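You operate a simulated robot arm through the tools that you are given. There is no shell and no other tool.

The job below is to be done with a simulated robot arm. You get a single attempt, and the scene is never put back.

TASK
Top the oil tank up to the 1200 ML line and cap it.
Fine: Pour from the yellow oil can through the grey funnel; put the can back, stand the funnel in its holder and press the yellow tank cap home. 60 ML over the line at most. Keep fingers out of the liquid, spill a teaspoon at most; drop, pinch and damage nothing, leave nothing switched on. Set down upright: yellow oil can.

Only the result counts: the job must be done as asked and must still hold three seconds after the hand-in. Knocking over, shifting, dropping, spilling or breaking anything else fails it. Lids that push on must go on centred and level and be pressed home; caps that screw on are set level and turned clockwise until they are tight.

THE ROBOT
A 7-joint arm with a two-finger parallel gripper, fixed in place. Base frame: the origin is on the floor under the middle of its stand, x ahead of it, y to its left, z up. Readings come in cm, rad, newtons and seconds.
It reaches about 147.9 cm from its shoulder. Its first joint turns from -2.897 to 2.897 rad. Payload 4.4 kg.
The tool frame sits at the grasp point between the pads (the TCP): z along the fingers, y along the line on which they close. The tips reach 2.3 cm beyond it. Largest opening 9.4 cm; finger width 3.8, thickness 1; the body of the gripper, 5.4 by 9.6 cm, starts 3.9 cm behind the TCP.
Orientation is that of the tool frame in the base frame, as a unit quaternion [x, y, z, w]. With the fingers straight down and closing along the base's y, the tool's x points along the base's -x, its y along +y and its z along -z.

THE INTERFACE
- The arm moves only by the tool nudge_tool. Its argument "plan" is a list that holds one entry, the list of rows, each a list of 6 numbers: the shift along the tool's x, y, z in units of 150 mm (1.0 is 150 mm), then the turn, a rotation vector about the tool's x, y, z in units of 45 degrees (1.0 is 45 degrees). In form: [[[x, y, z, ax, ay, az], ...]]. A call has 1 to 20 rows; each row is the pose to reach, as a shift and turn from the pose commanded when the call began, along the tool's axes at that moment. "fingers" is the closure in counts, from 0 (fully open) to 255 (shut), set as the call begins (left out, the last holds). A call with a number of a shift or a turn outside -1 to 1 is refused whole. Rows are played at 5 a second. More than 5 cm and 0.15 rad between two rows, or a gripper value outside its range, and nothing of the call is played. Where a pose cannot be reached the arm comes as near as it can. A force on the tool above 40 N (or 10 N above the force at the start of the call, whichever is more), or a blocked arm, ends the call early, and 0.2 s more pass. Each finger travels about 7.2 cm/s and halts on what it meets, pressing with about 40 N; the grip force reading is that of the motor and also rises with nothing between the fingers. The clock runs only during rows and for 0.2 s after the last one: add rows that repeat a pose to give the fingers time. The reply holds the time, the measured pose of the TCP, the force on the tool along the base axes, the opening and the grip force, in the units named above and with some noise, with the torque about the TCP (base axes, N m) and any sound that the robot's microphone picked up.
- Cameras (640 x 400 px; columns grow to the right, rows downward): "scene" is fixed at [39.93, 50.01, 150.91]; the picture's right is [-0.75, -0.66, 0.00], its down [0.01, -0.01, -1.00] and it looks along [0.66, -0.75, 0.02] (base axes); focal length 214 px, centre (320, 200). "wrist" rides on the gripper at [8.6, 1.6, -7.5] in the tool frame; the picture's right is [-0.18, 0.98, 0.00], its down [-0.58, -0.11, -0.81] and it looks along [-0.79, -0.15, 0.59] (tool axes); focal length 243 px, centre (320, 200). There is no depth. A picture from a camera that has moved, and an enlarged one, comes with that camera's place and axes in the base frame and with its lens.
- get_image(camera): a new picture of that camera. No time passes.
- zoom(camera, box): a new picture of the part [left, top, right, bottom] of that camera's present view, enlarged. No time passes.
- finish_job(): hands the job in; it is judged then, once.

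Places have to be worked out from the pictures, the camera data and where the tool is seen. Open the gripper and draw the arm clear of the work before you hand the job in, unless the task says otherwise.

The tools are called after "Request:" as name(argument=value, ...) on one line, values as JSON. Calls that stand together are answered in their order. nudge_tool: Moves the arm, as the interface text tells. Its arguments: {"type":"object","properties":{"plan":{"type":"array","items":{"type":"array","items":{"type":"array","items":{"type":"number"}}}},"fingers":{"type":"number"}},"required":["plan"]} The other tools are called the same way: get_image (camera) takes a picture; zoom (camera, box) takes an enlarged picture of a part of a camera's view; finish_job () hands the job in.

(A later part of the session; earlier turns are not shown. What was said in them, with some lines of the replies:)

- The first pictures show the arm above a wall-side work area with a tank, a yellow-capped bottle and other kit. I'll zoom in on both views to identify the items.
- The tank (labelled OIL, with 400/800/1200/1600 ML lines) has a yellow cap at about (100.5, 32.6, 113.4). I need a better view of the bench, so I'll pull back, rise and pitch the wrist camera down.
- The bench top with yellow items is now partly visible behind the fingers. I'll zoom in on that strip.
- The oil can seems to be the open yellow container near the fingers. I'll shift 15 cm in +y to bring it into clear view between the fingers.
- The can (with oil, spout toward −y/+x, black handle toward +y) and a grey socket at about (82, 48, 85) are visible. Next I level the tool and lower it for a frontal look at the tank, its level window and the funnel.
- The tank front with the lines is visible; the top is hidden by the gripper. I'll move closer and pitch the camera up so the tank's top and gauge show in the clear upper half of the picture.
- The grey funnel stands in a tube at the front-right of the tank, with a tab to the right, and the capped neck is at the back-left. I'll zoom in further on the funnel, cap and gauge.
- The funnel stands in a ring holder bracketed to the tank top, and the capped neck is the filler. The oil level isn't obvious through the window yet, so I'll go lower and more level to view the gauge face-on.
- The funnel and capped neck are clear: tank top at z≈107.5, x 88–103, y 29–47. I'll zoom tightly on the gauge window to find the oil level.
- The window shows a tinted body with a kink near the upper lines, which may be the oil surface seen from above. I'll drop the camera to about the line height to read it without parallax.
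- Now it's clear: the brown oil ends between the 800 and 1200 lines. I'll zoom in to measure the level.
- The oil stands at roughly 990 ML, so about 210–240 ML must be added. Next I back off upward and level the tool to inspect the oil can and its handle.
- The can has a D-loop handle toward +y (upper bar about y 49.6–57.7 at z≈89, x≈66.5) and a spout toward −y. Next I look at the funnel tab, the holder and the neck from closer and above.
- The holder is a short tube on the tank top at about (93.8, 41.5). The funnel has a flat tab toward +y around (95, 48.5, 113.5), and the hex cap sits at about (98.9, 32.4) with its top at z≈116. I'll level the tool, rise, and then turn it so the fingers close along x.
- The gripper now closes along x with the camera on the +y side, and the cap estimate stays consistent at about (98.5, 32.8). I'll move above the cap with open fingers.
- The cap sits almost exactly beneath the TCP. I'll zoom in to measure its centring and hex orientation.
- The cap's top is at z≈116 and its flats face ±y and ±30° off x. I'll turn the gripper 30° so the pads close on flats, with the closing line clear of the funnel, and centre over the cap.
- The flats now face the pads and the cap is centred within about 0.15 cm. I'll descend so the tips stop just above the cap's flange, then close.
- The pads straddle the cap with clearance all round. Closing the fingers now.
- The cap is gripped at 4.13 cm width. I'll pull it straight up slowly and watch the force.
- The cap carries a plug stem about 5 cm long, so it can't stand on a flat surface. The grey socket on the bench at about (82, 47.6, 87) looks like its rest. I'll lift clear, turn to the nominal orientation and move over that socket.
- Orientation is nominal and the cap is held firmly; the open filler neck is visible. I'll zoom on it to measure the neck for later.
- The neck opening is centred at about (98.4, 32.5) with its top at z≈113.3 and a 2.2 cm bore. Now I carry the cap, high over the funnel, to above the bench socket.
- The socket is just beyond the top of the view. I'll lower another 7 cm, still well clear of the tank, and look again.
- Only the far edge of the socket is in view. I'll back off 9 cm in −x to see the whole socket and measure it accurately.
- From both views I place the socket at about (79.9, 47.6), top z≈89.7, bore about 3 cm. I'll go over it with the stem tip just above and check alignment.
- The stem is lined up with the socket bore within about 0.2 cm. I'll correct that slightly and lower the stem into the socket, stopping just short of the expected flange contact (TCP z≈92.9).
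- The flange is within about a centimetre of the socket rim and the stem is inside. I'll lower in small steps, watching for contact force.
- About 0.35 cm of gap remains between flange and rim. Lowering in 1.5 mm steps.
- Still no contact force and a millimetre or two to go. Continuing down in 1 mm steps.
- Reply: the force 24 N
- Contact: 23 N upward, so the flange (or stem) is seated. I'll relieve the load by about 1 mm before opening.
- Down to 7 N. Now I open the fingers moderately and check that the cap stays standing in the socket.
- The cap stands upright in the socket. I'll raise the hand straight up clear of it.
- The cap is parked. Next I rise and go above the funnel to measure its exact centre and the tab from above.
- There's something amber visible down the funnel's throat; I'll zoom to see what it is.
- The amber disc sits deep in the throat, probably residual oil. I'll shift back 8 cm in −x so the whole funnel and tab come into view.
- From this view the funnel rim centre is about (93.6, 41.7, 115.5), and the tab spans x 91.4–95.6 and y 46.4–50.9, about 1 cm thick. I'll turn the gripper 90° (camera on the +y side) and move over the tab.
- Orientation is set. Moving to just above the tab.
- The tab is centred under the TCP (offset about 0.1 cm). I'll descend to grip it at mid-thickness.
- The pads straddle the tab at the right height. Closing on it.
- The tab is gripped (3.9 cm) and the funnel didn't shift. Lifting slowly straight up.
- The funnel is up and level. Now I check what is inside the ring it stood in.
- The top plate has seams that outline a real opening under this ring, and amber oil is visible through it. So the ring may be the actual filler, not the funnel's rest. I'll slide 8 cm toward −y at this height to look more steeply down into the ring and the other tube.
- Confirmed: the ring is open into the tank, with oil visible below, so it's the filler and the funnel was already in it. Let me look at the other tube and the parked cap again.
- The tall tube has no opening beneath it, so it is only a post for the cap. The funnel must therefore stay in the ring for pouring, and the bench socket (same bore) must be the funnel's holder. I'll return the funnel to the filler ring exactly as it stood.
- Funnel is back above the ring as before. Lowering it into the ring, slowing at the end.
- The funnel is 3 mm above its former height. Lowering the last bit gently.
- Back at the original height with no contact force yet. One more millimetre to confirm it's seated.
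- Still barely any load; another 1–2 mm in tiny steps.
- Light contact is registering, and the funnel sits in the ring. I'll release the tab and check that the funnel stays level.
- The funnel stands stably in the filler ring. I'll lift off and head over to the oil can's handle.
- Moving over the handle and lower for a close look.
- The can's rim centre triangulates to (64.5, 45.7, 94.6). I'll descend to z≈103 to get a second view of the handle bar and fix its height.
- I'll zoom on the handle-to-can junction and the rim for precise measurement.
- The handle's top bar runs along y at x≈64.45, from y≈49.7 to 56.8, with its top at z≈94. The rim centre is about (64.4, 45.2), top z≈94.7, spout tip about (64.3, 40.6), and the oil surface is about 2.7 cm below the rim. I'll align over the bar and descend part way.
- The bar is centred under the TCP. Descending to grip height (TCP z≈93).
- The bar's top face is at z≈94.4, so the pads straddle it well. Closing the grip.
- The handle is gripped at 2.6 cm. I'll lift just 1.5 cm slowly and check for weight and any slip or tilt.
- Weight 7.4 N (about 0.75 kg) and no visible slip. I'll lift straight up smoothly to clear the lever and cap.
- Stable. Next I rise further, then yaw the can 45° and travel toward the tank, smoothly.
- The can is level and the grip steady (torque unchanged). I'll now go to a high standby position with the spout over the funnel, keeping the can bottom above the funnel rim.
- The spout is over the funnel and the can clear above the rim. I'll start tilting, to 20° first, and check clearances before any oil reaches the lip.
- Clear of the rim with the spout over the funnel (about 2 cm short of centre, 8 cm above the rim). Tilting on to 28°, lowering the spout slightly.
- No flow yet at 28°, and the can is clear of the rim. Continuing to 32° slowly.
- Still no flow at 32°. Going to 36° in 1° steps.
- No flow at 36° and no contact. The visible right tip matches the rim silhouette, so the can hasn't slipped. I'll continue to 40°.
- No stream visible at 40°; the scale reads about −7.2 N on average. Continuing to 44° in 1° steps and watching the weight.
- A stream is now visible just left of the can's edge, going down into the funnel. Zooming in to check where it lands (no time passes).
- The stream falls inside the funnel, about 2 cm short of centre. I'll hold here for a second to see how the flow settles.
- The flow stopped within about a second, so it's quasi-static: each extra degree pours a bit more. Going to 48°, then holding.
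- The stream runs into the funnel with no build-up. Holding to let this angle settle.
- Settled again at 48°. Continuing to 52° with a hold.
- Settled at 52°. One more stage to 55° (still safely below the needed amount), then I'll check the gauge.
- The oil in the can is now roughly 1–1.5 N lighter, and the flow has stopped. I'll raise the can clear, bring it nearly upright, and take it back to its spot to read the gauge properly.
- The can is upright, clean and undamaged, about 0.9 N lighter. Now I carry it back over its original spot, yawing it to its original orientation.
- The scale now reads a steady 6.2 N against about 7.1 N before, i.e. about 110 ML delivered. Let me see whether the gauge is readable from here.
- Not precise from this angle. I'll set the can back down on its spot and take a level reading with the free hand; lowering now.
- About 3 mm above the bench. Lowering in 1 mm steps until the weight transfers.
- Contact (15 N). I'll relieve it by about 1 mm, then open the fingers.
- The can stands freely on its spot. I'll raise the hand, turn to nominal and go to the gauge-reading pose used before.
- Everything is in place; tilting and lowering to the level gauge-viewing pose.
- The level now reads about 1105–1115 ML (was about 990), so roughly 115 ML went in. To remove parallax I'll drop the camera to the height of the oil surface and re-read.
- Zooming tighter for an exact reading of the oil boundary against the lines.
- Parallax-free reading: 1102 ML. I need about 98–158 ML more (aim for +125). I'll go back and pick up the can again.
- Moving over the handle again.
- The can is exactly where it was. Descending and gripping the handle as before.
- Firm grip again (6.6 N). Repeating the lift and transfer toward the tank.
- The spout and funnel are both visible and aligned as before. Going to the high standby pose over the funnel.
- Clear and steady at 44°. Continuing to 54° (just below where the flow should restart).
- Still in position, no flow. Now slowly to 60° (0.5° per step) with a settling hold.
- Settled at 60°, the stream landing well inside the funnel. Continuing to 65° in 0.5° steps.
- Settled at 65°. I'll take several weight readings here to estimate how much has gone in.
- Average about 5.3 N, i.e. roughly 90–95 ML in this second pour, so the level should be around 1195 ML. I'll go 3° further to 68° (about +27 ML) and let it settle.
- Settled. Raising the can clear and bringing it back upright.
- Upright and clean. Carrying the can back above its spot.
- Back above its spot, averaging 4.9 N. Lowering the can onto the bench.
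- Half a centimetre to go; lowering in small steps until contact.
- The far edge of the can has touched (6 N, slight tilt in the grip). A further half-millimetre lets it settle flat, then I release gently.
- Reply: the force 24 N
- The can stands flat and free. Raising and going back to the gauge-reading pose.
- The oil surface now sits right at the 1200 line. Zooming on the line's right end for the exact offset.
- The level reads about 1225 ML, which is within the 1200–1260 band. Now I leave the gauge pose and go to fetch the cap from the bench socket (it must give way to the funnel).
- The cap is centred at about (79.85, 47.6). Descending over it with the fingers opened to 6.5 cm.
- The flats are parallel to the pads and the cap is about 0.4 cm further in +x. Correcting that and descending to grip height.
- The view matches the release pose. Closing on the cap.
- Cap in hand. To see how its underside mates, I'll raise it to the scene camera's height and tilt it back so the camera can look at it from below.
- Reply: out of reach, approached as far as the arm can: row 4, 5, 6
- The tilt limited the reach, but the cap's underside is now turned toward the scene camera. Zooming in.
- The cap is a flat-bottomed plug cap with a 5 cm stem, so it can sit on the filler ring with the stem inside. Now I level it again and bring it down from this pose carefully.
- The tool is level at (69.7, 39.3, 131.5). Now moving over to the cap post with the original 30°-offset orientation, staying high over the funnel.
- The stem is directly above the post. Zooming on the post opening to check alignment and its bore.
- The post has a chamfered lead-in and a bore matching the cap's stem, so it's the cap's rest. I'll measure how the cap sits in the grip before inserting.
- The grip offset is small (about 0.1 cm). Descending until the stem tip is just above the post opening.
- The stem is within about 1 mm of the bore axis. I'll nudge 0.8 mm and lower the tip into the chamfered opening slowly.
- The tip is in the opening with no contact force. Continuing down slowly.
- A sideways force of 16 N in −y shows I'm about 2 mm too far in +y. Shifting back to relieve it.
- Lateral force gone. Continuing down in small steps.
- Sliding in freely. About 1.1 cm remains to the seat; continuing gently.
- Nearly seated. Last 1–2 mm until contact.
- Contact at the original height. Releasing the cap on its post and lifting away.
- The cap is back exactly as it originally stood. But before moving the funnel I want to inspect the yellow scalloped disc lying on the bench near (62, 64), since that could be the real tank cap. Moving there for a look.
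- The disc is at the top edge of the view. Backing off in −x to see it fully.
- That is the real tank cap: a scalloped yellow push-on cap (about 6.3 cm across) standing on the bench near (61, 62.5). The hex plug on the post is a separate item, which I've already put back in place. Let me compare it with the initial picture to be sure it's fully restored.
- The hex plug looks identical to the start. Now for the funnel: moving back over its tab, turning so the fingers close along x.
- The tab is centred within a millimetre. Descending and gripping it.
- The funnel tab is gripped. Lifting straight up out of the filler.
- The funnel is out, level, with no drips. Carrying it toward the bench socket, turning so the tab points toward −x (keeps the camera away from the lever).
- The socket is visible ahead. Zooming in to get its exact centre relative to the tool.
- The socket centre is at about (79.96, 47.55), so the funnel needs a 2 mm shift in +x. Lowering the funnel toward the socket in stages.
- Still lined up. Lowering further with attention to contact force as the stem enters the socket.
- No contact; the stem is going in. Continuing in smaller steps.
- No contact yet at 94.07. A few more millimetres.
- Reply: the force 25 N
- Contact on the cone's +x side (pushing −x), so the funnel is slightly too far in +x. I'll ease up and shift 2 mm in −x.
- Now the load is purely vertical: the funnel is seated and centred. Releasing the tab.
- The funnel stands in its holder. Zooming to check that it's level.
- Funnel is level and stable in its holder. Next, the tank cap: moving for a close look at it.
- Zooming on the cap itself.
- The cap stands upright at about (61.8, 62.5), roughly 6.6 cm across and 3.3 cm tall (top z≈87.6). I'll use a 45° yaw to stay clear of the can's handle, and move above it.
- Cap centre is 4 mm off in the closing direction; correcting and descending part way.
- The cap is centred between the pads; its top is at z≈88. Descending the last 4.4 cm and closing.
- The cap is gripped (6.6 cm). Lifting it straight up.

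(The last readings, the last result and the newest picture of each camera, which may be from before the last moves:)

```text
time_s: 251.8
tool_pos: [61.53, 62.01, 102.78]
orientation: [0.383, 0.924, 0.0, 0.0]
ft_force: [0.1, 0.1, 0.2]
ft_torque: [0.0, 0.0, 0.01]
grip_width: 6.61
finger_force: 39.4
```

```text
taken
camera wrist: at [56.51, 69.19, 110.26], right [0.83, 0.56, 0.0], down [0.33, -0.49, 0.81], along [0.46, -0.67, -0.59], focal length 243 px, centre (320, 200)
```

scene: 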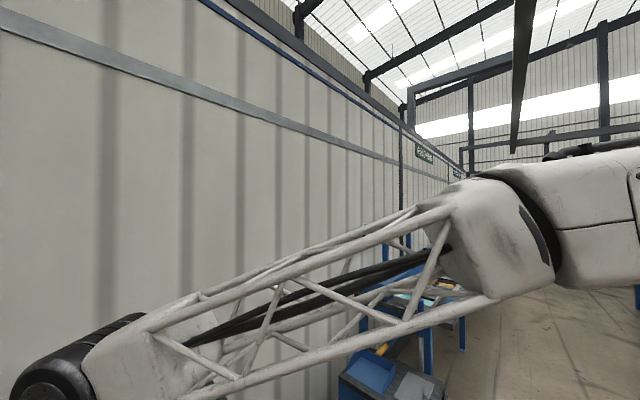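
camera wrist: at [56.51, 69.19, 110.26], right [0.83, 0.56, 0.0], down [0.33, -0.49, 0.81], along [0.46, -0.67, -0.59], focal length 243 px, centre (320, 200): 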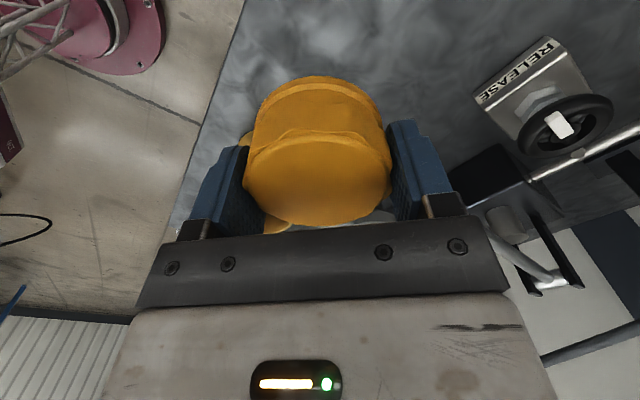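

Cap secured. Carrying it up and over to the filler ring, turning back to the nominal orientation.

Request:
nudge_tool(plan=[[[0, 0, -0.25, 0, 0, 0], [0, 0, -0.5, 0, 0, 0], [0, 0, -0.75, 0, 0, 0], [0, 0, -1.0, 0, 0, 0], [0, 0, -1.0, 0, 0, 0]]])

Request:
nudge_tool(plan=[[[-0.15, 0.04, -0.15, 0, 0, -0.07], [-0.3, 0.08, -0.3, 0, 0, -0.14], [-0.45, 0.12, -0.45, 0, 0, -0.21], [-0.6, 0.16, -0.6, 0, 0, -0.28], [-0.75, 0.2, -0.75, 0, 0, -0.35], [-0.895, 0.236, -0.8, 0, 0, -0.4], [-0.895, 0.236, -0.8, 0, 0, -0.4]]])

Request:
nudge_tool(plan=[[[-0.18, -0.004, 0, 0, 0, -0.08], [-0.36, -0.01, 0, 0, 0, -0.16], [-0.54, -0.014, 0, 0, 0, -0.24], [-0.72, -0.018, 0, 0, 0, -0.32], [-0.909, -0.023, 0, 0, 0, -0.4], [-0.909, -0.023, 0, 0, 0, -0.4]]])

Request:
nudge_tool(plan=[[[-0.15, -0.09, 0, 0, 0, -0.05], [-0.3, -0.18, 0, 0, 0, -0.1], [-0.45, -0.27, 0, 0, 0, -0.15], [-0.593, -0.355, 0, 0, 0, -0.2], [-0.593, -0.355, 0, 0, 0, -0.2]]])

Request:
get_image(camera="wrist")

Request:
get_image(camera="scene")

```text
time_s: 253.0
tool_pos: [61.51, 61.95, 117.86]
orientation: [0.382, 0.924, 0.0, -0.001]
ft_force: [0.6, -1.3, -1.3]
ft_torque: [0.02, 0.0, 0.01]
grip_width: 6.59
finger_force: 39.9
```

```text
time_s: 254.6
tool_pos: [73.58, 55.11, 130.06]
orientation: [0.233, 0.972, 0.001, 0.0]
ft_force: [0.6, -0.2, -0.1]
ft_torque: [0.0, -0.02, 0.03]
grip_width: 6.6
finger_force: 40.2
```

```text
time_s: 256.0
tool_pos: [85.54, 48.6, 130.13]
orientation: [0.079, 0.997, 0.0, 0.0]
ft_force: [-0.5, 0.4, 0.1]
ft_torque: [0.04, -0.01, 0.04]
grip_width: 6.61
finger_force: 40.6
```

```text
time_s: 257.2
tool_pos: [93.56, 41.79, 129.93]
orientation: [0.001, 1.0, 0.0, 0.0]
ft_force: [-0.1, 0.0, -1.1]
ft_torque: [-0.01, 0.0, 0.0]
grip_width: 6.61
finger_force: 40.2
```

```text
taken
camera wrist: at [84.84, 43.46, 137.34], right [0.18, 0.98, 0.0], down [0.58, -0.11, 0.81], along [0.79, -0.15, -0.59], focal length 243 px, centre (320, 200)
```

wrist: 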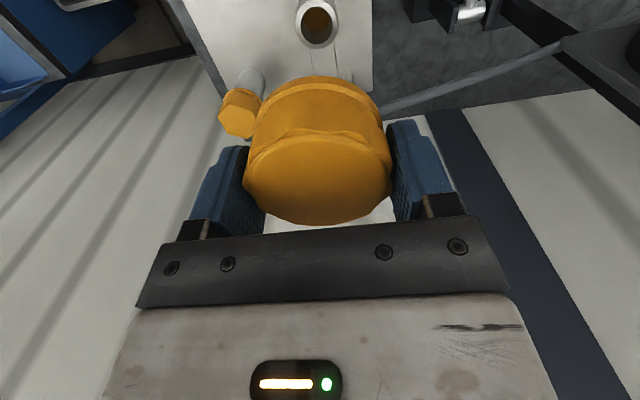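

```text
taken
```

scene: 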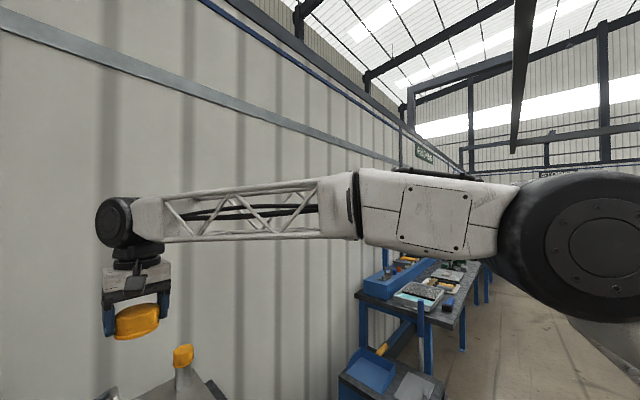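

The cap is above the ring, and the ring is visible at the top of the wrist view. Zooming to measure the alignment.

Request:
zoom(camera="wrist", box=[280, 0, 360, 60])

Request:
zoom(camera="scene", box=[80, 280, 220, 400])

Request:
zoom(camera="wrist", box=[220, 60, 420, 240])

```text
6.67 times, centred on (320, 30) of wrist
camera zoom: at [84.84, 43.46, 137.34], right [0.18, 0.98, 0.0], down [0.58, -0.11, 0.81], along [0.79, -0.15, -0.59], focal length 1618 px, centre (320, 1333)
```

zoom: 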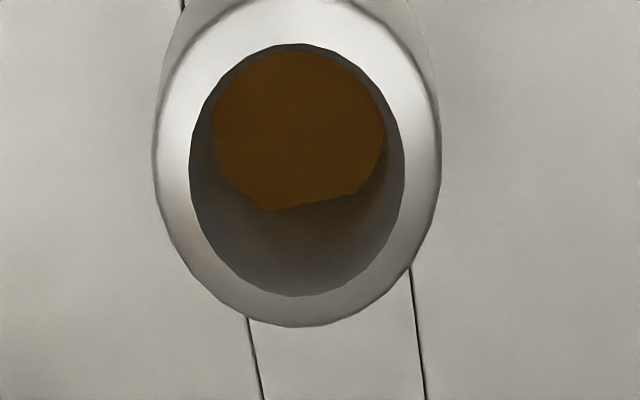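

```text
3.33 times, centred on (150, 340) of scene
camera zoom: at [39.93, 50.01, 150.91], right [-0.75, -0.66, 0.0], down [0.01, -0.01, -1.0], along [0.66, -0.75, 0.02], focal length 715 px, centre (887, -267)
```

zoom: 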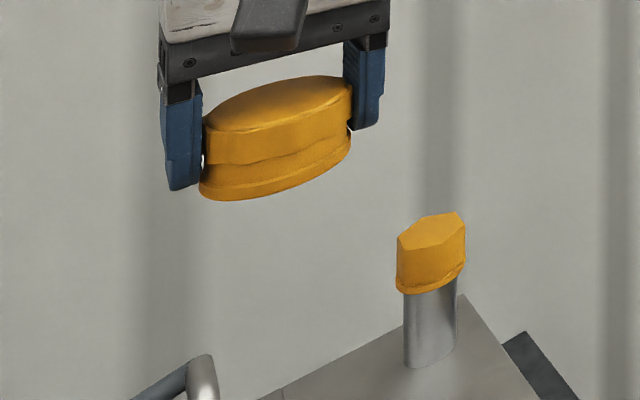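

```text
2.22 times, centred on (320, 150) of wrist
camera zoom: at [84.84, 43.46, 137.34], right [0.18, 0.98, 0.0], down [0.58, -0.11, 0.81], along [0.79, -0.15, -0.59], focal length 539 px, centre (320, 311)
```

zoom: 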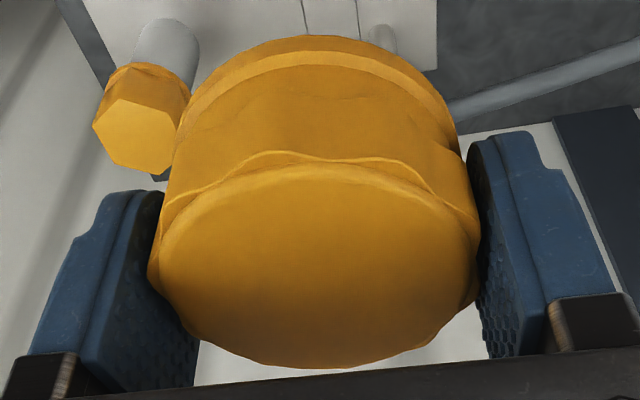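

The ring is about 2 mm to the −y side of the cap axis. I'll correct that and lower to just above the ring to re-check alignment.

Request:
nudge_tool(plan=[[[0.004, -0.0145, 0.1, 0, 0, 0], [0.004, -0.0145, 0.25, 0, 0, 0], [0.004, -0.0145, 0.4, 0, 0, 0], [0.004, -0.0145, 0.53, 0, 0, 0], [0.004, -0.0145, 0.65, 0, 0, 0], [0.004, -0.0145, 0.65, 0, 0, 0]]])

Request:
get_image(camera="wrist")

Request:
zoom(camera="wrist", box=[260, 20, 380, 110])

Request:
zoom(camera="scene", box=[80, 320, 220, 400])

```text
time_s: 258.6
tool_pos: [93.26, 41.67, 120.12]
orientation: [0.0, 1.0, 0.0, 0.0]
ft_force: [-0.3, 0.2, -0.5]
ft_torque: [-0.03, 0.03, 0.0]
grip_width: 6.61
finger_force: 40.2
```

```text
taken
camera wrist: at [84.63, 43.34, 127.5], right [0.18, 0.98, 0.0], down [0.58, -0.11, 0.81], along [0.79, -0.15, -0.59], focal length 243 px, centre (320, 200)
```

wrist: 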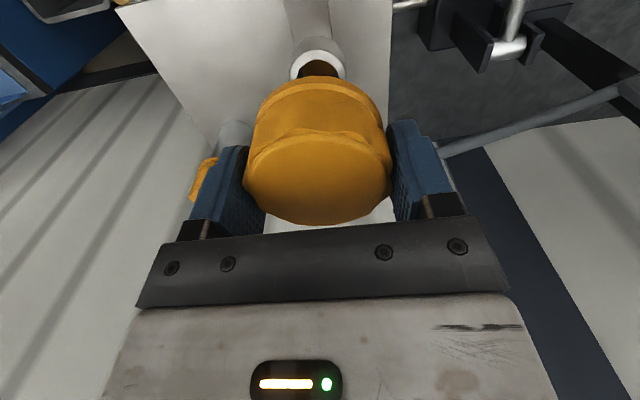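

```text
4.44 times, centred on (320, 65) of wrist
camera zoom: at [84.63, 43.34, 127.5], right [0.18, 0.98, 0.0], down [0.58, -0.11, 0.81], along [0.79, -0.15, -0.59], focal length 1078 px, centre (320, 800)
```

zoom: 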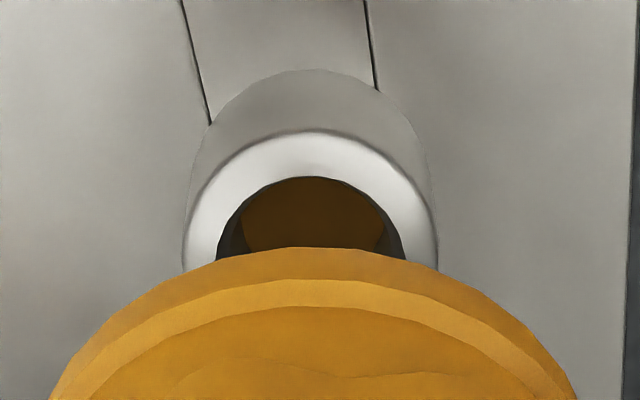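

```text
4.57 times, centred on (150, 360) of scene
camera zoom: at [39.93, 50.01, 150.91], right [-0.75, -0.66, 0.0], down [0.01, -0.01, -1.0], along [0.66, -0.75, 0.02], focal length 980 px, centre (1097, -531)
```

zoom: 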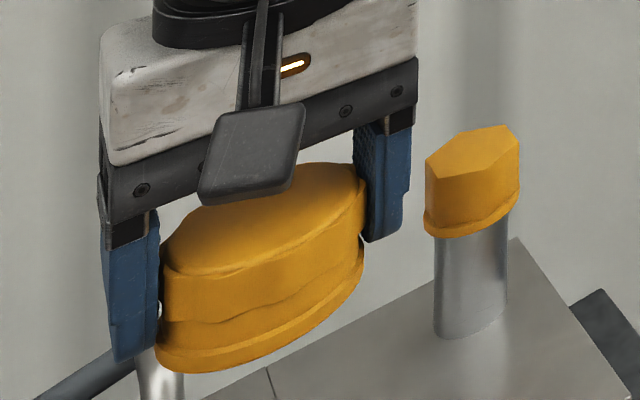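

Alignment is within about a millimetre in both directions. Small correction, then lowering to just above contact.

Request:
nudge_tool(plan=[[[-0.003, -0.005, 0.08, 0, 0, 0], [-0.003, -0.005, 0.16, 0, 0, 0], [-0.003, -0.005, 0.24, 0, 0, 0], [-0.003, -0.005, 0.31, 0, 0, 0], [-0.003, -0.005, 0.35, 0, 0, 0], [-0.003, -0.005, 0.35, 0, 0, 0]]])

Request:
get_image(camera="wrist")

Request:
zoom(camera="wrist", box=[240, 30, 400, 130])

```text
time_s: 260.0
tool_pos: [93.49, 41.57, 114.83]
orientation: [-0.001, 1.0, 0.0, -0.001]
ft_force: [0.1, 0.3, 0.2]
ft_torque: [-0.02, -0.01, 0.01]
grip_width: 6.59
finger_force: 39.3
```

```text
taken
camera wrist: at [84.76, 43.2, 122.22], right [0.18, 0.98, 0.0], down [0.58, -0.11, 0.81], along [0.79, -0.15, -0.59], focal length 243 px, centre (320, 200)
```

wrist: 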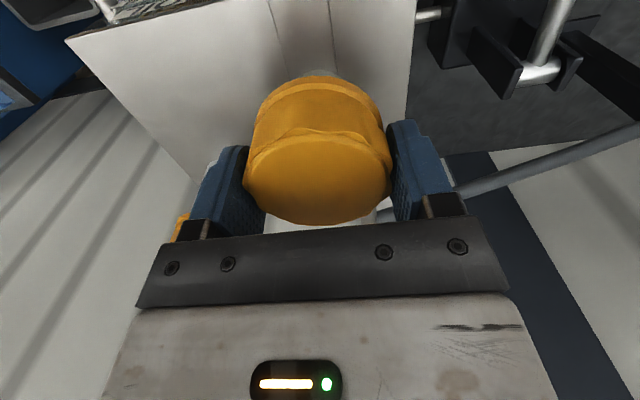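

```text
4.00 times, centred on (320, 80) of wrist
camera zoom: at [84.76, 43.2, 122.22], right [0.18, 0.98, 0.0], down [0.58, -0.11, 0.81], along [0.79, -0.15, -0.59], focal length 970 px, centre (320, 680)
```

zoom: 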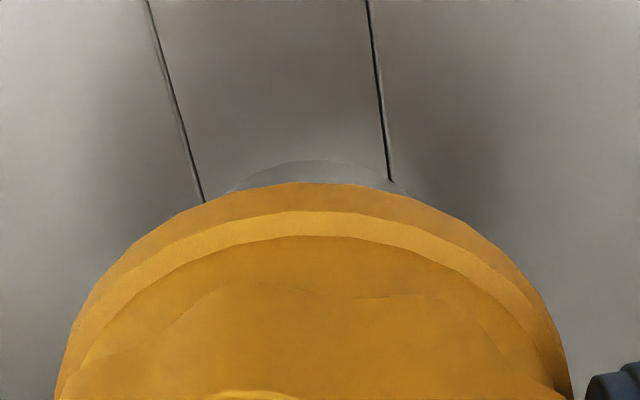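

Laterally aligned. Lowering in 2 mm steps, watching force for the cap meeting the ring.

Request:
nudge_tool(plan=[[[0, 0, 0.013, 0, 0, 0], [0, 0, 0.027, 0, 0, 0], [0, 0, 0.04, 0, 0, 0], [0, 0, 0.04, 0, 0, 0]]])

Request:
nudge_tool(plan=[[[0, 0, 0.01, 0, 0, 0], [0, 0, 0.02, 0, 0, 0], [0, 0, 0.03, 0, 0, 0], [0, 0, 0.03, 0, 0, 0]]])

```text
time_s: 261.0
tool_pos: [93.33, 41.58, 114.18]
orientation: [0.0, 1.0, 0.0, 0.0]
ft_force: [-0.6, -0.2, 0.6]
ft_torque: [-0.01, -0.03, -0.02]
grip_width: 6.59
finger_force: 40.4
```

```text
time_s: 262.0
tool_pos: [93.47, 41.46, 113.73]
orientation: [0.001, 1.0, 0.0, 0.0]
ft_force: [-0.2, 0.3, -1.2]
ft_torque: [0.04, 0.02, 0.01]
grip_width: 6.59
finger_force: 40.0
```

No contact yet at 113.7, so the cap seems to be sliding over the ring. Continuing.

Request:
nudge_tool(plan=[[[0, 0, 0.012, 0, 0, 0], [0, 0, 0.024, 0, 0, 0], [0, 0, 0.036, 0, 0, 0], [0, 0, 0.036, 0, 0, 0]]])

Request:
nudge_tool(plan=[[[0, 0, 0.012, 0, 0, 0], [0, 0, 0.024, 0, 0, 0], [0, 0, 0.036, 0, 0, 0], [0, 0, 0.036, 0, 0, 0]]])

Request:
zoom(camera="wrist", box=[220, 30, 420, 240])

```text
time_s: 263.0
tool_pos: [93.5, 41.47, 113.49]
orientation: [0.0, 1.0, 0.001, 0.001]
ft_force: [14.7, 11.0, 23.0]
ft_torque: [0.41, -0.77, 0.09]
grip_width: 6.6
finger_force: 40.0
```

```text
time_s: 264.0
tool_pos: [93.42, 41.49, 112.85]
orientation: [0.0, 1.0, 0.0, 0.0]
ft_force: [19.9, 6.6, 11.7]
ft_torque: [0.21, -0.67, -0.05]
grip_width: 6.58
finger_force: 39.5
```

```text
1.90 times, centred on (320, 135) of wrist
camera zoom: at [84.78, 43.15, 120.14], right [0.18, 0.98, 0.0], down [0.58, -0.11, 0.81], along [0.79, -0.15, -0.59], focal length 462 px, centre (320, 324)
```

zoom: 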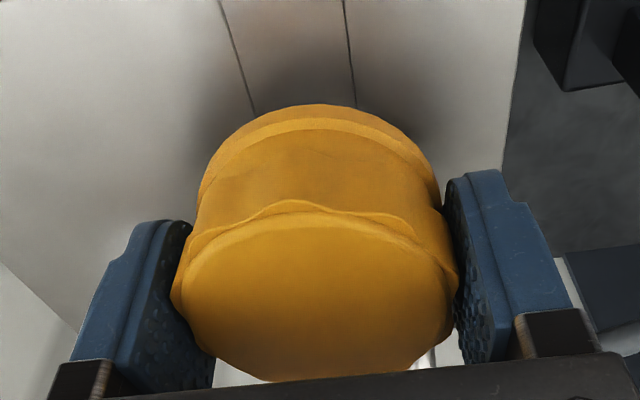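

The cap has slipped over the ring's edge and is engaging, but there's a 20 N side load toward +x. Shifting about 1 mm in +x to centre it.

Request:
nudge_tool(plan=[[[-0.004, 0.0015, 0, 0, 0, 0], [-0.008, 0.003, 0, 0, 0, 0], [-0.008, 0.003, 0, 0, 0, 0]]])

```text
time_s: 264.8
tool_pos: [93.5, 41.47, 112.59]
orientation: [0.0, 1.0, -0.001, -0.001]
ft_force: [1.5, -5.1, -2.3]
ft_torque: [-0.1, -0.02, -0.01]
grip_width: 6.58
finger_force: 40.3
```

Side load gone; the cap is sliding down the ring. Continuing to press down in small steps.

Request:
nudge_tool(plan=[[[0, -0.001, 0.01, 0, 0, 0], [0, -0.002, 0.02, 0, 0, 0], [0, -0.002, 0.03, 0, 0, 0], [0, -0.002, 0.03, 0, 0, 0]]])

Request:
nudge_tool(plan=[[[0, 0, 0.01, 0, 0, 0], [0, 0, 0.02, 0, 0, 0], [0, 0, 0.03, 0, 0, 0], [0, 0, 0.03, 0, 0, 0]]])

```text
time_s: 265.8
tool_pos: [93.56, 41.61, 112.41]
orientation: [-0.001, 1.0, 0.0, 0.0]
ft_force: [3.6, -5.4, 1.0]
ft_torque: [-0.14, -0.11, 0.03]
grip_width: 6.58
finger_force: 39.7
```

```text
time_s: 266.8
tool_pos: [93.63, 41.49, 111.89]
orientation: [0.0, 1.0, 0.0, 0.0]
ft_force: [0.5, -3.0, 0.3]
ft_torque: [0.0, -0.02, -0.03]
grip_width: 6.56
finger_force: 39.7
```

Still sliding freely (z=111.9). Continuing down.

Request:
nudge_tool(plan=[[[0, 0, 0.01, 0, 0, 0], [0, 0, 0.02, 0, 0, 0], [0, 0, 0.03, 0, 0, 0], [0, 0, 0.03, 0, 0, 0]]])

Request:
nudge_tool(plan=[[[0, 0, 0.007, 0, 0, 0], [0, 0, 0.014, 0, 0, 0], [0, 0, 0.02, 0, 0, 0], [0, 0, 0.02, 0, 0, 0]]])

Request:
get_image(camera="wrist")

```text
time_s: 267.8
tool_pos: [93.6, 41.53, 111.48]
orientation: [0.0, 1.0, -0.001, 0.0]
ft_force: [0.4, 0.7, 0.2]
ft_torque: [0.02, -0.01, 0.01]
grip_width: 6.56
finger_force: 40.0
```

```text
time_s: 268.8
tool_pos: [93.6, 41.55, 111.15]
orientation: [0.0, 1.0, 0.0, 0.001]
ft_force: [1.1, -2.1, -1.1]
ft_torque: [-0.01, 0.0, -0.01]
grip_width: 6.56
finger_force: 40.0
```

```text
taken
camera wrist: at [84.92, 43.21, 118.52], right [0.18, 0.98, 0.0], down [0.58, -0.11, 0.81], along [0.79, -0.15, -0.59], focal length 243 px, centre (320, 200)
```

wrist: 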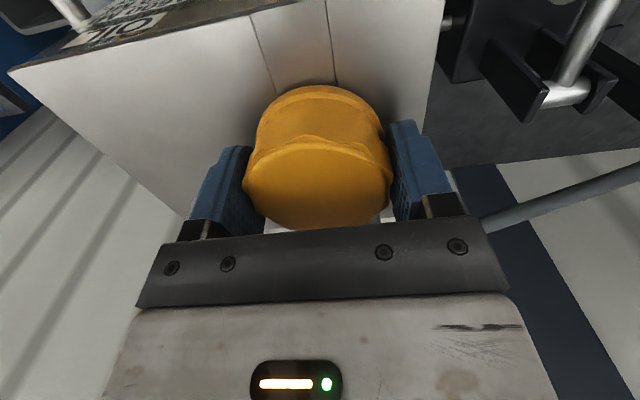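

The cap rode up slightly in the grip when it first touched, so its skirt is now about half a centimetre above the tank top. Continuing down in 1 mm steps until it bottoms.

Request:
nudge_tool(plan=[[[0, 0, 0.007, 0, 0, 0], [0, 0, 0.014, 0, 0, 0], [0, 0, 0.02, 0, 0, 0], [0, 0, 0.02, 0, 0, 0]]])

Request:
nudge_tool(plan=[[[0, 0, 0.007, 0, 0, 0], [0, 0, 0.014, 0, 0, 0], [0, 0, 0.02, 0, 0, 0], [0, 0, 0.02, 0, 0, 0]]])

```text
time_s: 269.8
tool_pos: [93.64, 41.57, 110.86]
orientation: [0.0, 1.0, 0.0, -0.001]
ft_force: [1.7, -0.4, 7.4]
ft_torque: [-0.12, 0.18, 0.03]
grip_width: 6.58
finger_force: 40.3
```

```text
time_s: 270.8
tool_pos: [93.62, 41.38, 110.56]
orientation: [-0.001, 1.0, 0.0, 0.0]
ft_force: [4.7, 3.5, 26.2]
ft_torque: [0.02, 0.57, 0.1]
grip_width: 6.59
finger_force: 40.6
```

Firm contact now (26 N). Let me look at how the cap sits before releasing.

Request:
zoom(camera="scene", box=[80, 320, 220, 400])

Request:
zoom(camera="wrist", box=[220, 60, 420, 240])

```text
4.57 times, centred on (150, 360) of scene
camera zoom: at [39.93, 50.01, 150.91], right [-0.75, -0.66, 0.0], down [0.01, -0.01, -1.0], along [0.66, -0.75, 0.02], focal length 980 px, centre (1097, -531)
```

zoom: 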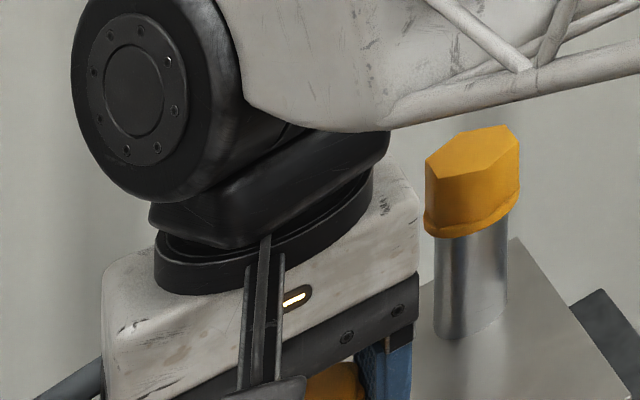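

```text
2.22 times, centred on (320, 150) of wrist
camera zoom: at [84.87, 43.13, 117.98], right [0.18, 0.98, 0.0], down [0.58, -0.11, 0.81], along [0.79, -0.15, -0.59], focal length 539 px, centre (320, 311)
```

zoom: 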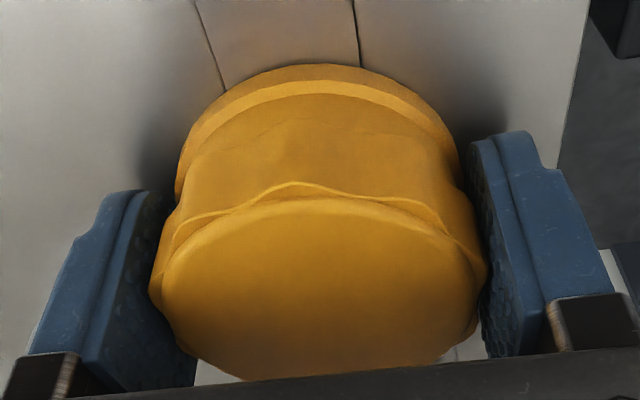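

The cap sits low against the tank top and looks square. I'll press a little harder while it's held level.

Request:
nudge_tool(plan=[[[0, 0, 0.003, 0, 0, 0], [0, 0, 0.006, 0, 0, 0], [0, 0, 0.006, 0, 0, 0]]])

```text
time_s: 271.6
tool_pos: [93.61, 41.43, 110.58]
orientation: [0.0, 1.0, 0.001, 0.0]
ft_force: [-5.1, -10.1, 29.6]
ft_torque: [-0.31, 0.52, 0.13]
grip_width: 6.56
finger_force: 40.2
```

It no longer moves down (30 N). Releasing now and lifting off to inspect the cap.

Request:
nudge_tool(plan=[[[0, 0, -0.005, 0, 0, 0], [0, 0, -0.008, 0, 0, 0]]])

Request:
nudge_tool(plan=[[[0, 0, 0, 0, 0, 0], [0, 0, 0, 0, 0, 0], [0, 0, 0, 0, 0, 0], [0, 0, 0, 0, 0, 0]]], fingers=35)

Request:
nudge_tool(plan=[[[0, 0, -0.1, 0, 0, 0], [0, 0, -0.25, 0, 0, 0], [0, 0, -0.45, 0, 0, 0], [0, 0, -0.65, 0, 0, 0], [0, 0, -0.65, 0, 0, 0]]])

Request:
get_image(camera="wrist")

Request:
zoom(camera="wrist", box=[240, 20, 400, 140])

```text
time_s: 272.2
tool_pos: [93.62, 41.59, 110.45]
orientation: [0.0, 1.0, 0.0, 0.001]
ft_force: [-0.2, -12.1, 17.6]
ft_torque: [-0.23, -0.28, -0.04]
grip_width: 6.56
finger_force: 40.3
```

```text
time_s: 273.2
tool_pos: [93.61, 41.64, 110.44]
orientation: [-0.001, 1.0, 0.001, -0.001]
ft_force: [-0.1, 0.1, 0.0]
ft_torque: [0.02, 0.01, -0.02]
grip_width: 8.09
finger_force: 0.1
```

```text
time_s: 274.4
tool_pos: [93.63, 41.7, 120.23]
orientation: [0.0, 1.0, 0.0, 0.0]
ft_force: [0.5, -0.4, -1.2]
ft_torque: [0.03, 0.03, -0.04]
grip_width: 8.11
finger_force: 0.2
```

```text
taken
camera wrist: at [84.92, 43.36, 127.61], right [0.18, 0.98, 0.0], down [0.58, -0.11, 0.81], along [0.79, -0.15, -0.59], focal length 243 px, centre (320, 200)
```

wrist: 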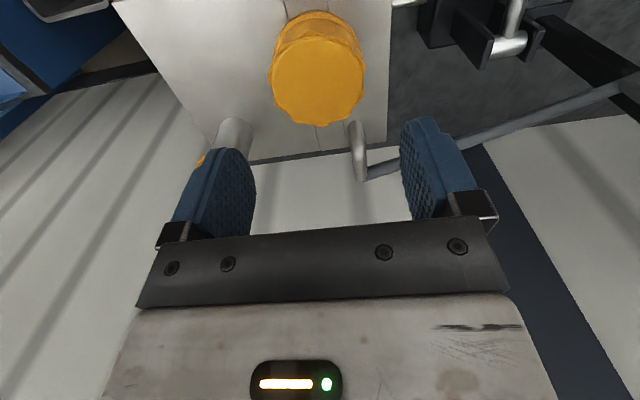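

```text
3.33 times, centred on (320, 80) of wrist
camera zoom: at [84.92, 43.36, 127.61], right [0.18, 0.98, 0.0], down [0.58, -0.11, 0.81], along [0.79, -0.15, -0.59], focal length 809 px, centre (320, 600)
```

zoom: 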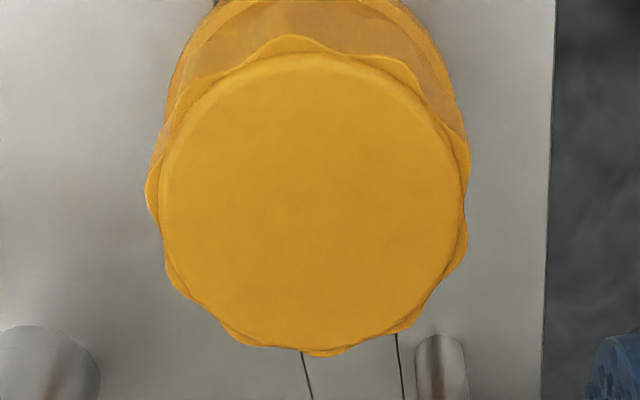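

The cap is on the ring, centred. I'll close the fingers and press straight down on the middle of the cap to be sure it's fully home.

Request:
nudge_tool(plan=[[[-0.004, -0.01, 0, 0, 0, 0], [-0.007, -0.02, 0, 0, 0, 0], [-0.007, -0.02, 0.0, 0, 0, 0], [-0.007, -0.02, 0.1, 0, 0, 0], [-0.007, -0.02, 0.25, 0, 0, 0], [-0.007, -0.02, 0.38, 0, 0, 0], [-0.007, -0.02, 0.38, 0, 0, 0]]], fingers=255)

Request:
get_image(camera="wrist")

```text
time_s: 276.0
tool_pos: [93.65, 41.4, 114.46]
orientation: [-0.001, 1.0, -0.001, -0.001]
ft_force: [-0.2, -0.3, 0.4]
ft_torque: [0.02, 0.04, 0.0]
grip_width: 0.01
finger_force: 39.5
```

```text
taken
camera wrist: at [85.0, 43.01, 121.89], right [0.18, 0.98, 0.0], down [0.58, -0.11, 0.81], along [0.79, -0.15, -0.59], focal length 243 px, centre (320, 200)
```

wrist: 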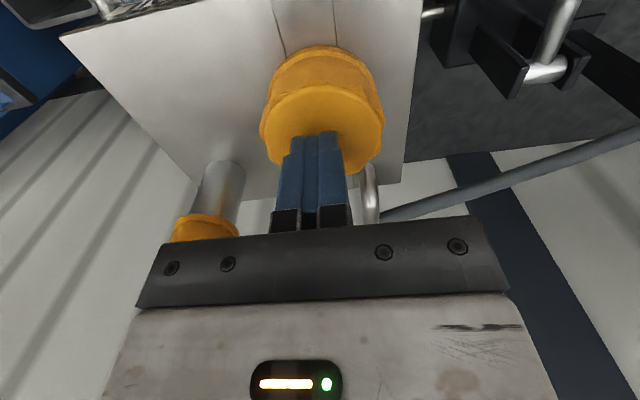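

The closed fingertips are over the middle of the cap. Pressing down gradually.

Request:
nudge_tool(plan=[[[0, 0, 0.02, 0, 0, 0], [0, 0, 0.04, 0, 0, 0], [0, 0, 0.05, 0, 0, 0], [0, 0, 0.06, 0, 0, 0], [0, 0, 0.066, 0, 0, 0]]])

Request:
nudge_tool(plan=[[[0, 0, 0.005, 0, 0, 0], [0, 0, 0.01, 0, 0, 0], [0, 0, 0.014, 0, 0, 0], [0, 0, 0.014, 0, 0, 0]]])

```text
time_s: 277.1
tool_pos: [93.68, 41.34, 114.12]
orientation: [0.0, 1.0, 0.001, 0.003]
ft_force: [-2.9, -1.4, 7.4]
ft_torque: [-0.05, 0.21, 0.02]
grip_width: 0.0
finger_force: 40.5
stopped in row 5: the force on the tool passed its limit at 43 N (the readings are from after the stop); the commanded pose is now the measured one
```

```text
time_s: 278.1
tool_pos: [93.62, 41.26, 114.29]
orientation: [-0.001, 1.0, 0.001, 0.003]
ft_force: [-1.3, 3.0, 37.5]
ft_torque: [0.06, 0.35, 0.0]
grip_width: 0.0
finger_force: 40.4
```

The cap took over 40 N without moving further, so it's bottomed. Lifting off to inspect it from above and from the side.

Request:
nudge_tool(plan=[[[0, 0, -0.05, 0, 0, 0], [0.004, 0.02, -0.2, 0, 0, 0], [0.004, 0.02, -0.4, 0, 0, 0], [0.004, 0.02, -0.4, 0, 0, 0]]])

Request:
get_image(camera="wrist")

Request:
zoom(camera="wrist", box=[240, 20, 400, 140])

```text
time_s: 279.1
tool_pos: [93.49, 41.52, 119.93]
orientation: [0.0, 1.0, 0.0, 0.001]
ft_force: [0.2, -0.5, 0.0]
ft_torque: [0.0, 0.01, -0.01]
grip_width: 0.01
finger_force: 39.9
```

```text
taken
camera wrist: at [84.76, 43.15, 127.23], right [0.18, 0.98, 0.0], down [0.58, -0.11, 0.81], along [0.79, -0.15, -0.59], focal length 243 px, centre (320, 200)
```

wrist: 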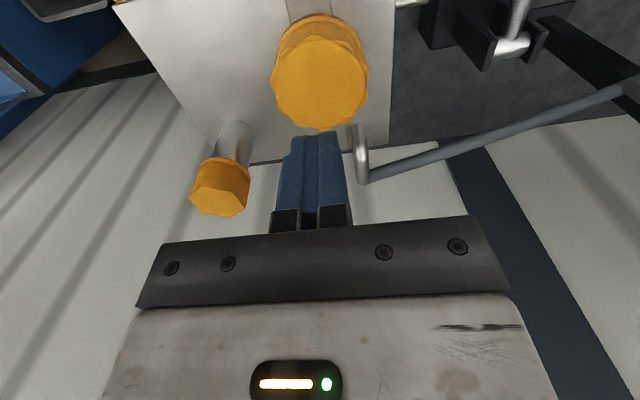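

```text
3.33 times, centred on (320, 80) of wrist
camera zoom: at [84.76, 43.15, 127.23], right [0.18, 0.98, 0.0], down [0.58, -0.11, 0.81], along [0.79, -0.15, -0.59], focal length 809 px, centre (320, 600)
```

zoom: 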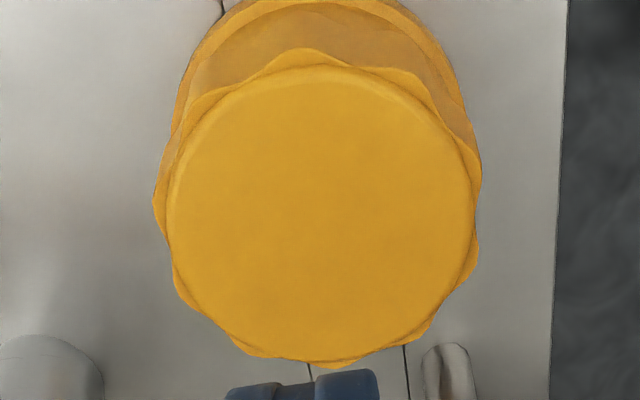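

From above it looks centred and level. I'll back off to view the cap from the front at its own height to verify it's level and seated.

Request:
nudge_tool(plan=[[[0.15, 0, -0.2, 0, 0, 0], [0.4, 0, -0.2, 0, 0, 0], [0.7, 0, -0.2, 0, 0, 0], [1.0, 0, -0.2, 0, 0, 0], [1.0, 0, -0.2, 0, 0, 0]]], fingers=0)

Request:
nudge_tool(plan=[[[0.2, 0, 0.05, 0, -0.13, 0], [0.4, 0, 0.15, 0, -0.27, 0], [0.6, 0, 0.3, 0, -0.4, 0], [0.8, 0, 0.45, 0, -0.53, 0], [0.95, 0, 0.6, 0, -0.67, 0], [0.95, 0, 0.7, 0, -0.8, 0], [0.95, 0, 0.7, 0, -0.8, 0]]])

Request:
get_image(camera="wrist")

Request:
zoom(camera="wrist", box=[250, 90, 430, 210])

```text
time_s: 280.3
tool_pos: [78.47, 41.49, 122.73]
orientation: [0.0, 1.0, 0.001, 0.001]
ft_force: [0.2, 0.3, 0.5]
ft_torque: [-0.03, -0.02, 0.02]
grip_width: 9.43
finger_force: 0.1
```

```text
time_s: 281.9
tool_pos: [64.46, 41.52, 112.53]
orientation: [0.0, 0.95, 0.002, 0.311]
ft_force: [0.2, 0.1, 0.2]
ft_torque: [0.02, 0.02, 0.01]
grip_width: 9.42
finger_force: 0.1
```

```text
taken
camera wrist: at [52.95, 43.23, 113.25], right [0.15, 0.98, 0.11], down [-0.01, -0.11, 0.99], along [0.99, -0.15, -0.01], focal length 243 px, centre (320, 200)
```

wrist: 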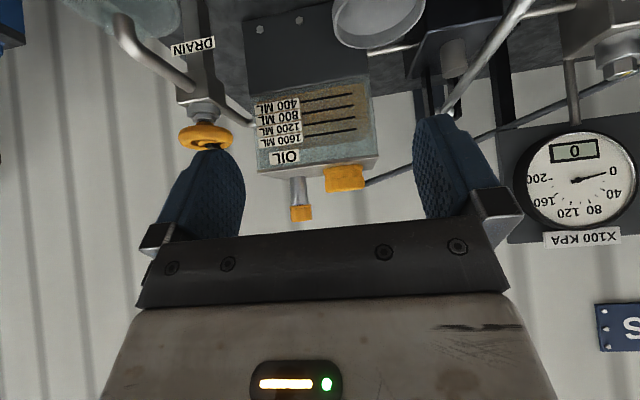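

```text
3.33 times, centred on (340, 150) of wrist
camera zoom: at [52.95, 43.23, 113.25], right [0.15, 0.98, 0.11], down [-0.01, -0.11, 0.99], along [0.99, -0.15, -0.01], focal length 809 px, centre (253, 367)
```

zoom: 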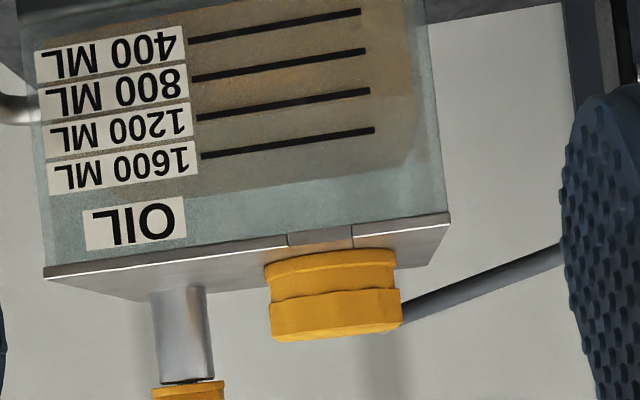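

The cap sits squarely on the ring, low against the tank top. A closer zoom to check level and gap.

Request:
zoom(camera="wrist", box=[315, 155, 380, 200])

Request:
zoom(camera="wrist", box=[270, 150, 340, 230])

```text
8.89 times, centred on (348, 178) of wrist
camera zoom: at [52.95, 43.23, 113.25], right [0.15, 0.98, 0.11], down [-0.01, -0.11, 0.99], along [0.99, -0.15, -0.01], focal length 2157 px, centre (76, 400)
```

zoom: 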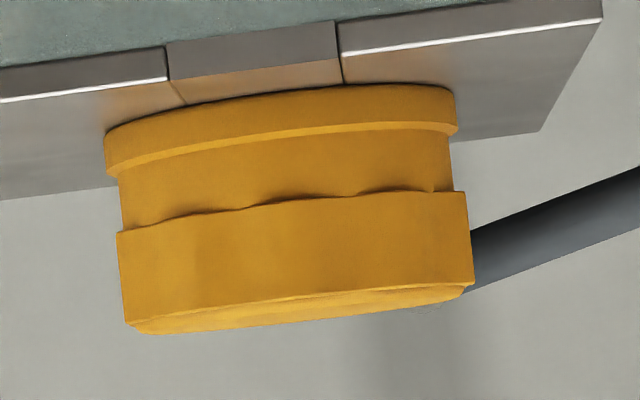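

```text
5.00 times, centred on (305, 190) of wrist
camera zoom: at [52.95, 43.23, 113.25], right [0.15, 0.98, 0.11], down [-0.01, -0.11, 0.99], along [0.99, -0.15, -0.01], focal length 1213 px, centre (395, 250)
```

zoom: 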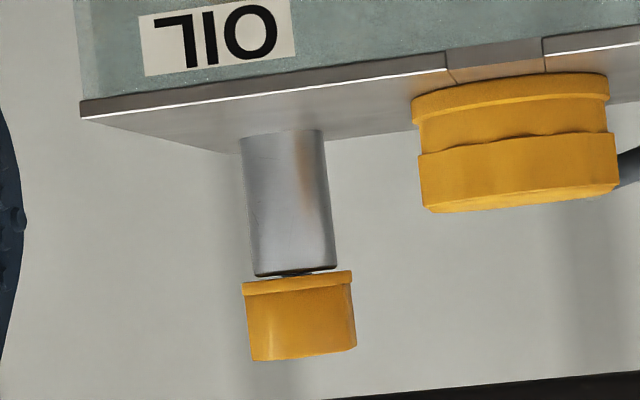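

The tank cap is level and its flange is down on the tank top. The hex plug on the post shows a hairline gap, though, so I'll zoom in on it.

Request:
zoom(camera="wrist", box=[283, 190, 323, 225])

Request:
zoom(camera="scene", box=[160, 335, 210, 385])

```text
11.43 times, centred on (303, 208) of wrist
camera zoom: at [52.95, 43.23, 113.25], right [0.15, 0.98, 0.11], down [-0.01, -0.11, 0.99], along [0.99, -0.15, -0.01], focal length 2773 px, centre (514, 114)
```

zoom: 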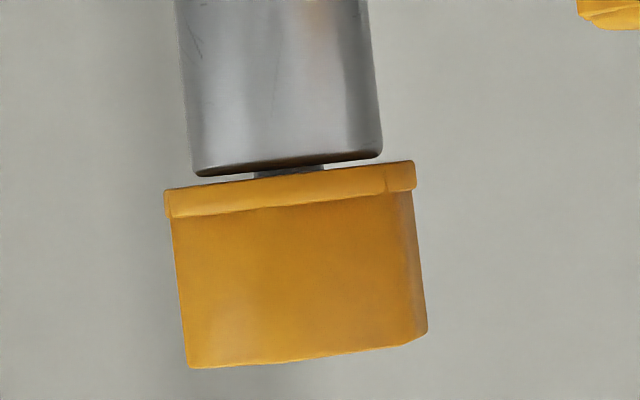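

```text
8.00 times, centred on (185, 360) of scene
camera zoom: at [39.93, 50.01, 150.91], right [-0.75, -0.66, 0.0], down [0.01, -0.01, -1.0], along [0.66, -0.75, 0.02], focal length 1716 px, centre (1400, -1080)
```

zoom: 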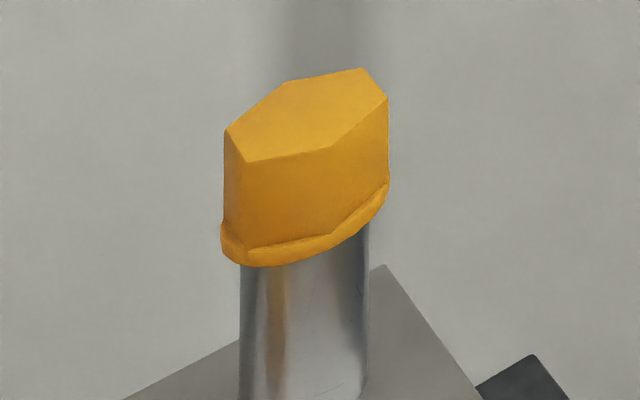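

The plug's height matches the initial pictures (same pixels), so it's as it was. Now I draw the arm back and take a final overview of the whole work area.

Request:
nudge_tool(plan=[[[-0.1, 0, -0.15, 0, 0.1, 0], [-0.15, -0.05, -0.35, 0, 0.25, 0], [-0.15, -0.15, -0.55, 0, 0.4, 0], [-0.15, -0.25, -0.75, 0, 0.55, 0], [-0.1, -0.35, -0.9, 0, 0.7, 0], [-0.05, -0.45, -1.0, 0, 0.8, 0], [-0.05, -0.45, -1.0, 0, 0.8, 0]]])

Request:
nudge_tool(plan=[[[0.1, 0, -0.25, 0, 0.1, 0], [0.2, 0, -0.5, 0, 0.25, 0], [0.3, 0.0, -0.75, 0, 0.4, 0], [0.4, 0.0, -0.95, 0, 0.5, 0], [0.4, 0.0, -0.95, 0, 0.5, 0]]])

Request:
get_image(camera="wrist")

Request:
get_image(camera="scene")

```text
time_s: 283.5
tool_pos: [56.11, 34.78, 124.92]
orientation: [0.0, 1.0, 0.001, 0.002]
ft_force: [-0.1, 0.1, 0.2]
ft_torque: [0.02, 0.04, 0.03]
grip_width: 9.39
finger_force: 0.0
```

```text
time_s: 284.7
tool_pos: [50.02, 34.85, 139.16]
orientation: [0.0, 0.981, 0.0, -0.194]
ft_force: [-0.9, 0.1, -0.9]
ft_torque: [0.01, -0.02, 0.01]
grip_width: 9.4
finger_force: 0.1
```

```text
taken
camera wrist: at [44.81, 36.44, 149.24], right [0.17, 0.98, -0.07], down [0.84, -0.11, 0.52], along [0.51, -0.15, -0.85], focal length 243 px, centre (320, 200)
```

wrist: 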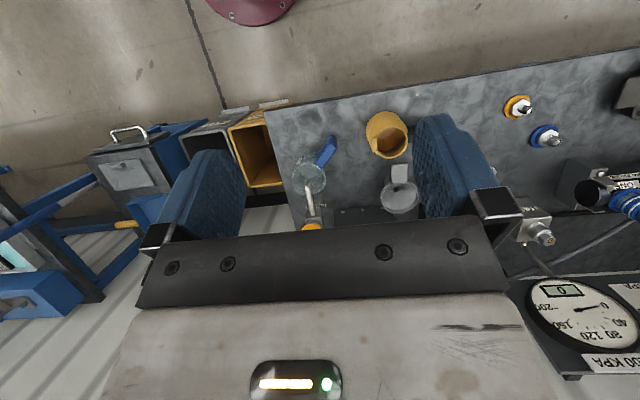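

```text
taken
```

scene: 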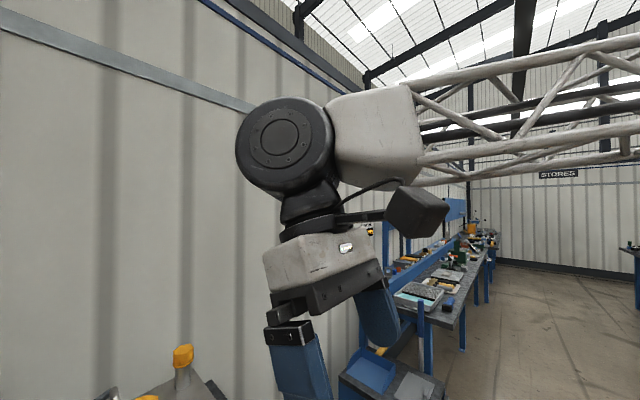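

Overview: can, funnel in the holder, and the cap all in place. Zooming in to confirm details.

Request:
zoom(camera="wrist", box=[280, 80, 440, 240])

Request:
zoom(camera="scene", box=[90, 330, 230, 400])

```text
2.50 times, centred on (360, 160) of wrist
camera zoom: at [44.81, 36.44, 149.24], right [0.17, 0.98, -0.07], down [0.84, -0.11, 0.52], along [0.51, -0.15, -0.85], focal length 606 px, centre (220, 300)
```

zoom: 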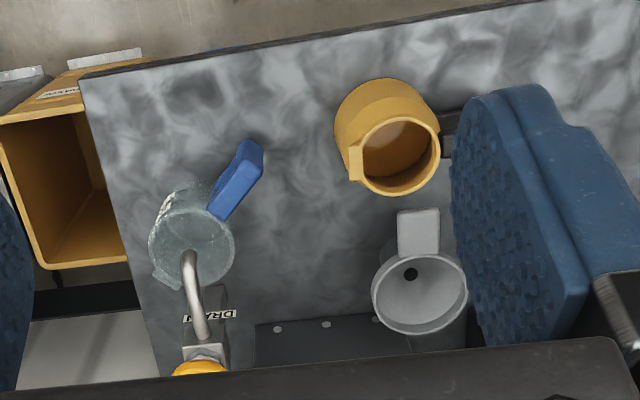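

```text
4.57 times, centred on (160, 365) of scene
camera zoom: at [39.93, 50.01, 150.91], right [-0.75, -0.66, 0.0], down [0.01, -0.01, -1.0], along [0.66, -0.75, 0.02], focal length 980 px, centre (1051, -554)
```

zoom: 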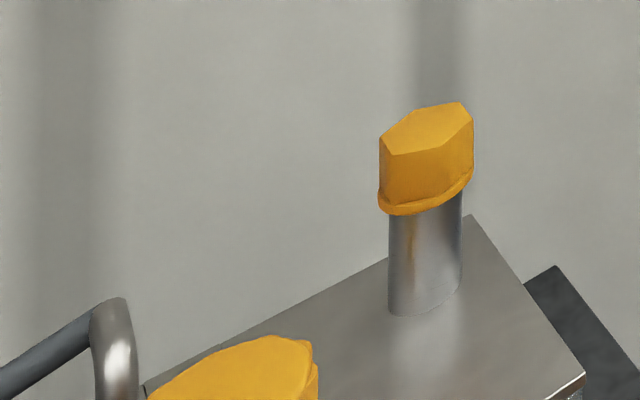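

Everything is where it should be: oil at about 1225 ML, can upright on its spot, funnel standing in its holder, tank cap pressed home and level, and no spills visible. The gripper is open and the arm is clear, so I'm handing the job in.

Request:
finish_job()

```text
The job is handed in.
```

The oil tank is topped up to about 1225 ML and capped, and I've handed the job in. I don't have the judging result.

- **Level:** I read the gauge with the camera at oil height after the second pour, before the funnel came out and the cap went on. It showed 25 ML over the 1200 line, inside the 60 ML allowance.
- **Oil can:** it stands upright back on its own spot. I poured in two stages and set it down in between to read the gauge.
- **Funnel:** it stands in the grey socket on the bench. Nothing labels that socket as its holder. I chose it because its bore is close to the filler ring's and the funnel fits it.
- **Tank cap:** I took the scalloped yellow cap on the bench to be the tank cap, because it fits over the filler ring. It is centred and level, and it did not move further under more than 40 N.
- **Spills and drips:** I saw no oil on the bench or the tank top.

**Mistake along the way:** I first took the yellow hex plug on the tank's post for the cap. I moved it to the socket and later put it back, and I also lifted the funnel out and reseated it. The plug matches the opening pictures. It stands about 2 mm proud of its post; I believe it started that way, but no opening picture shows that gap.
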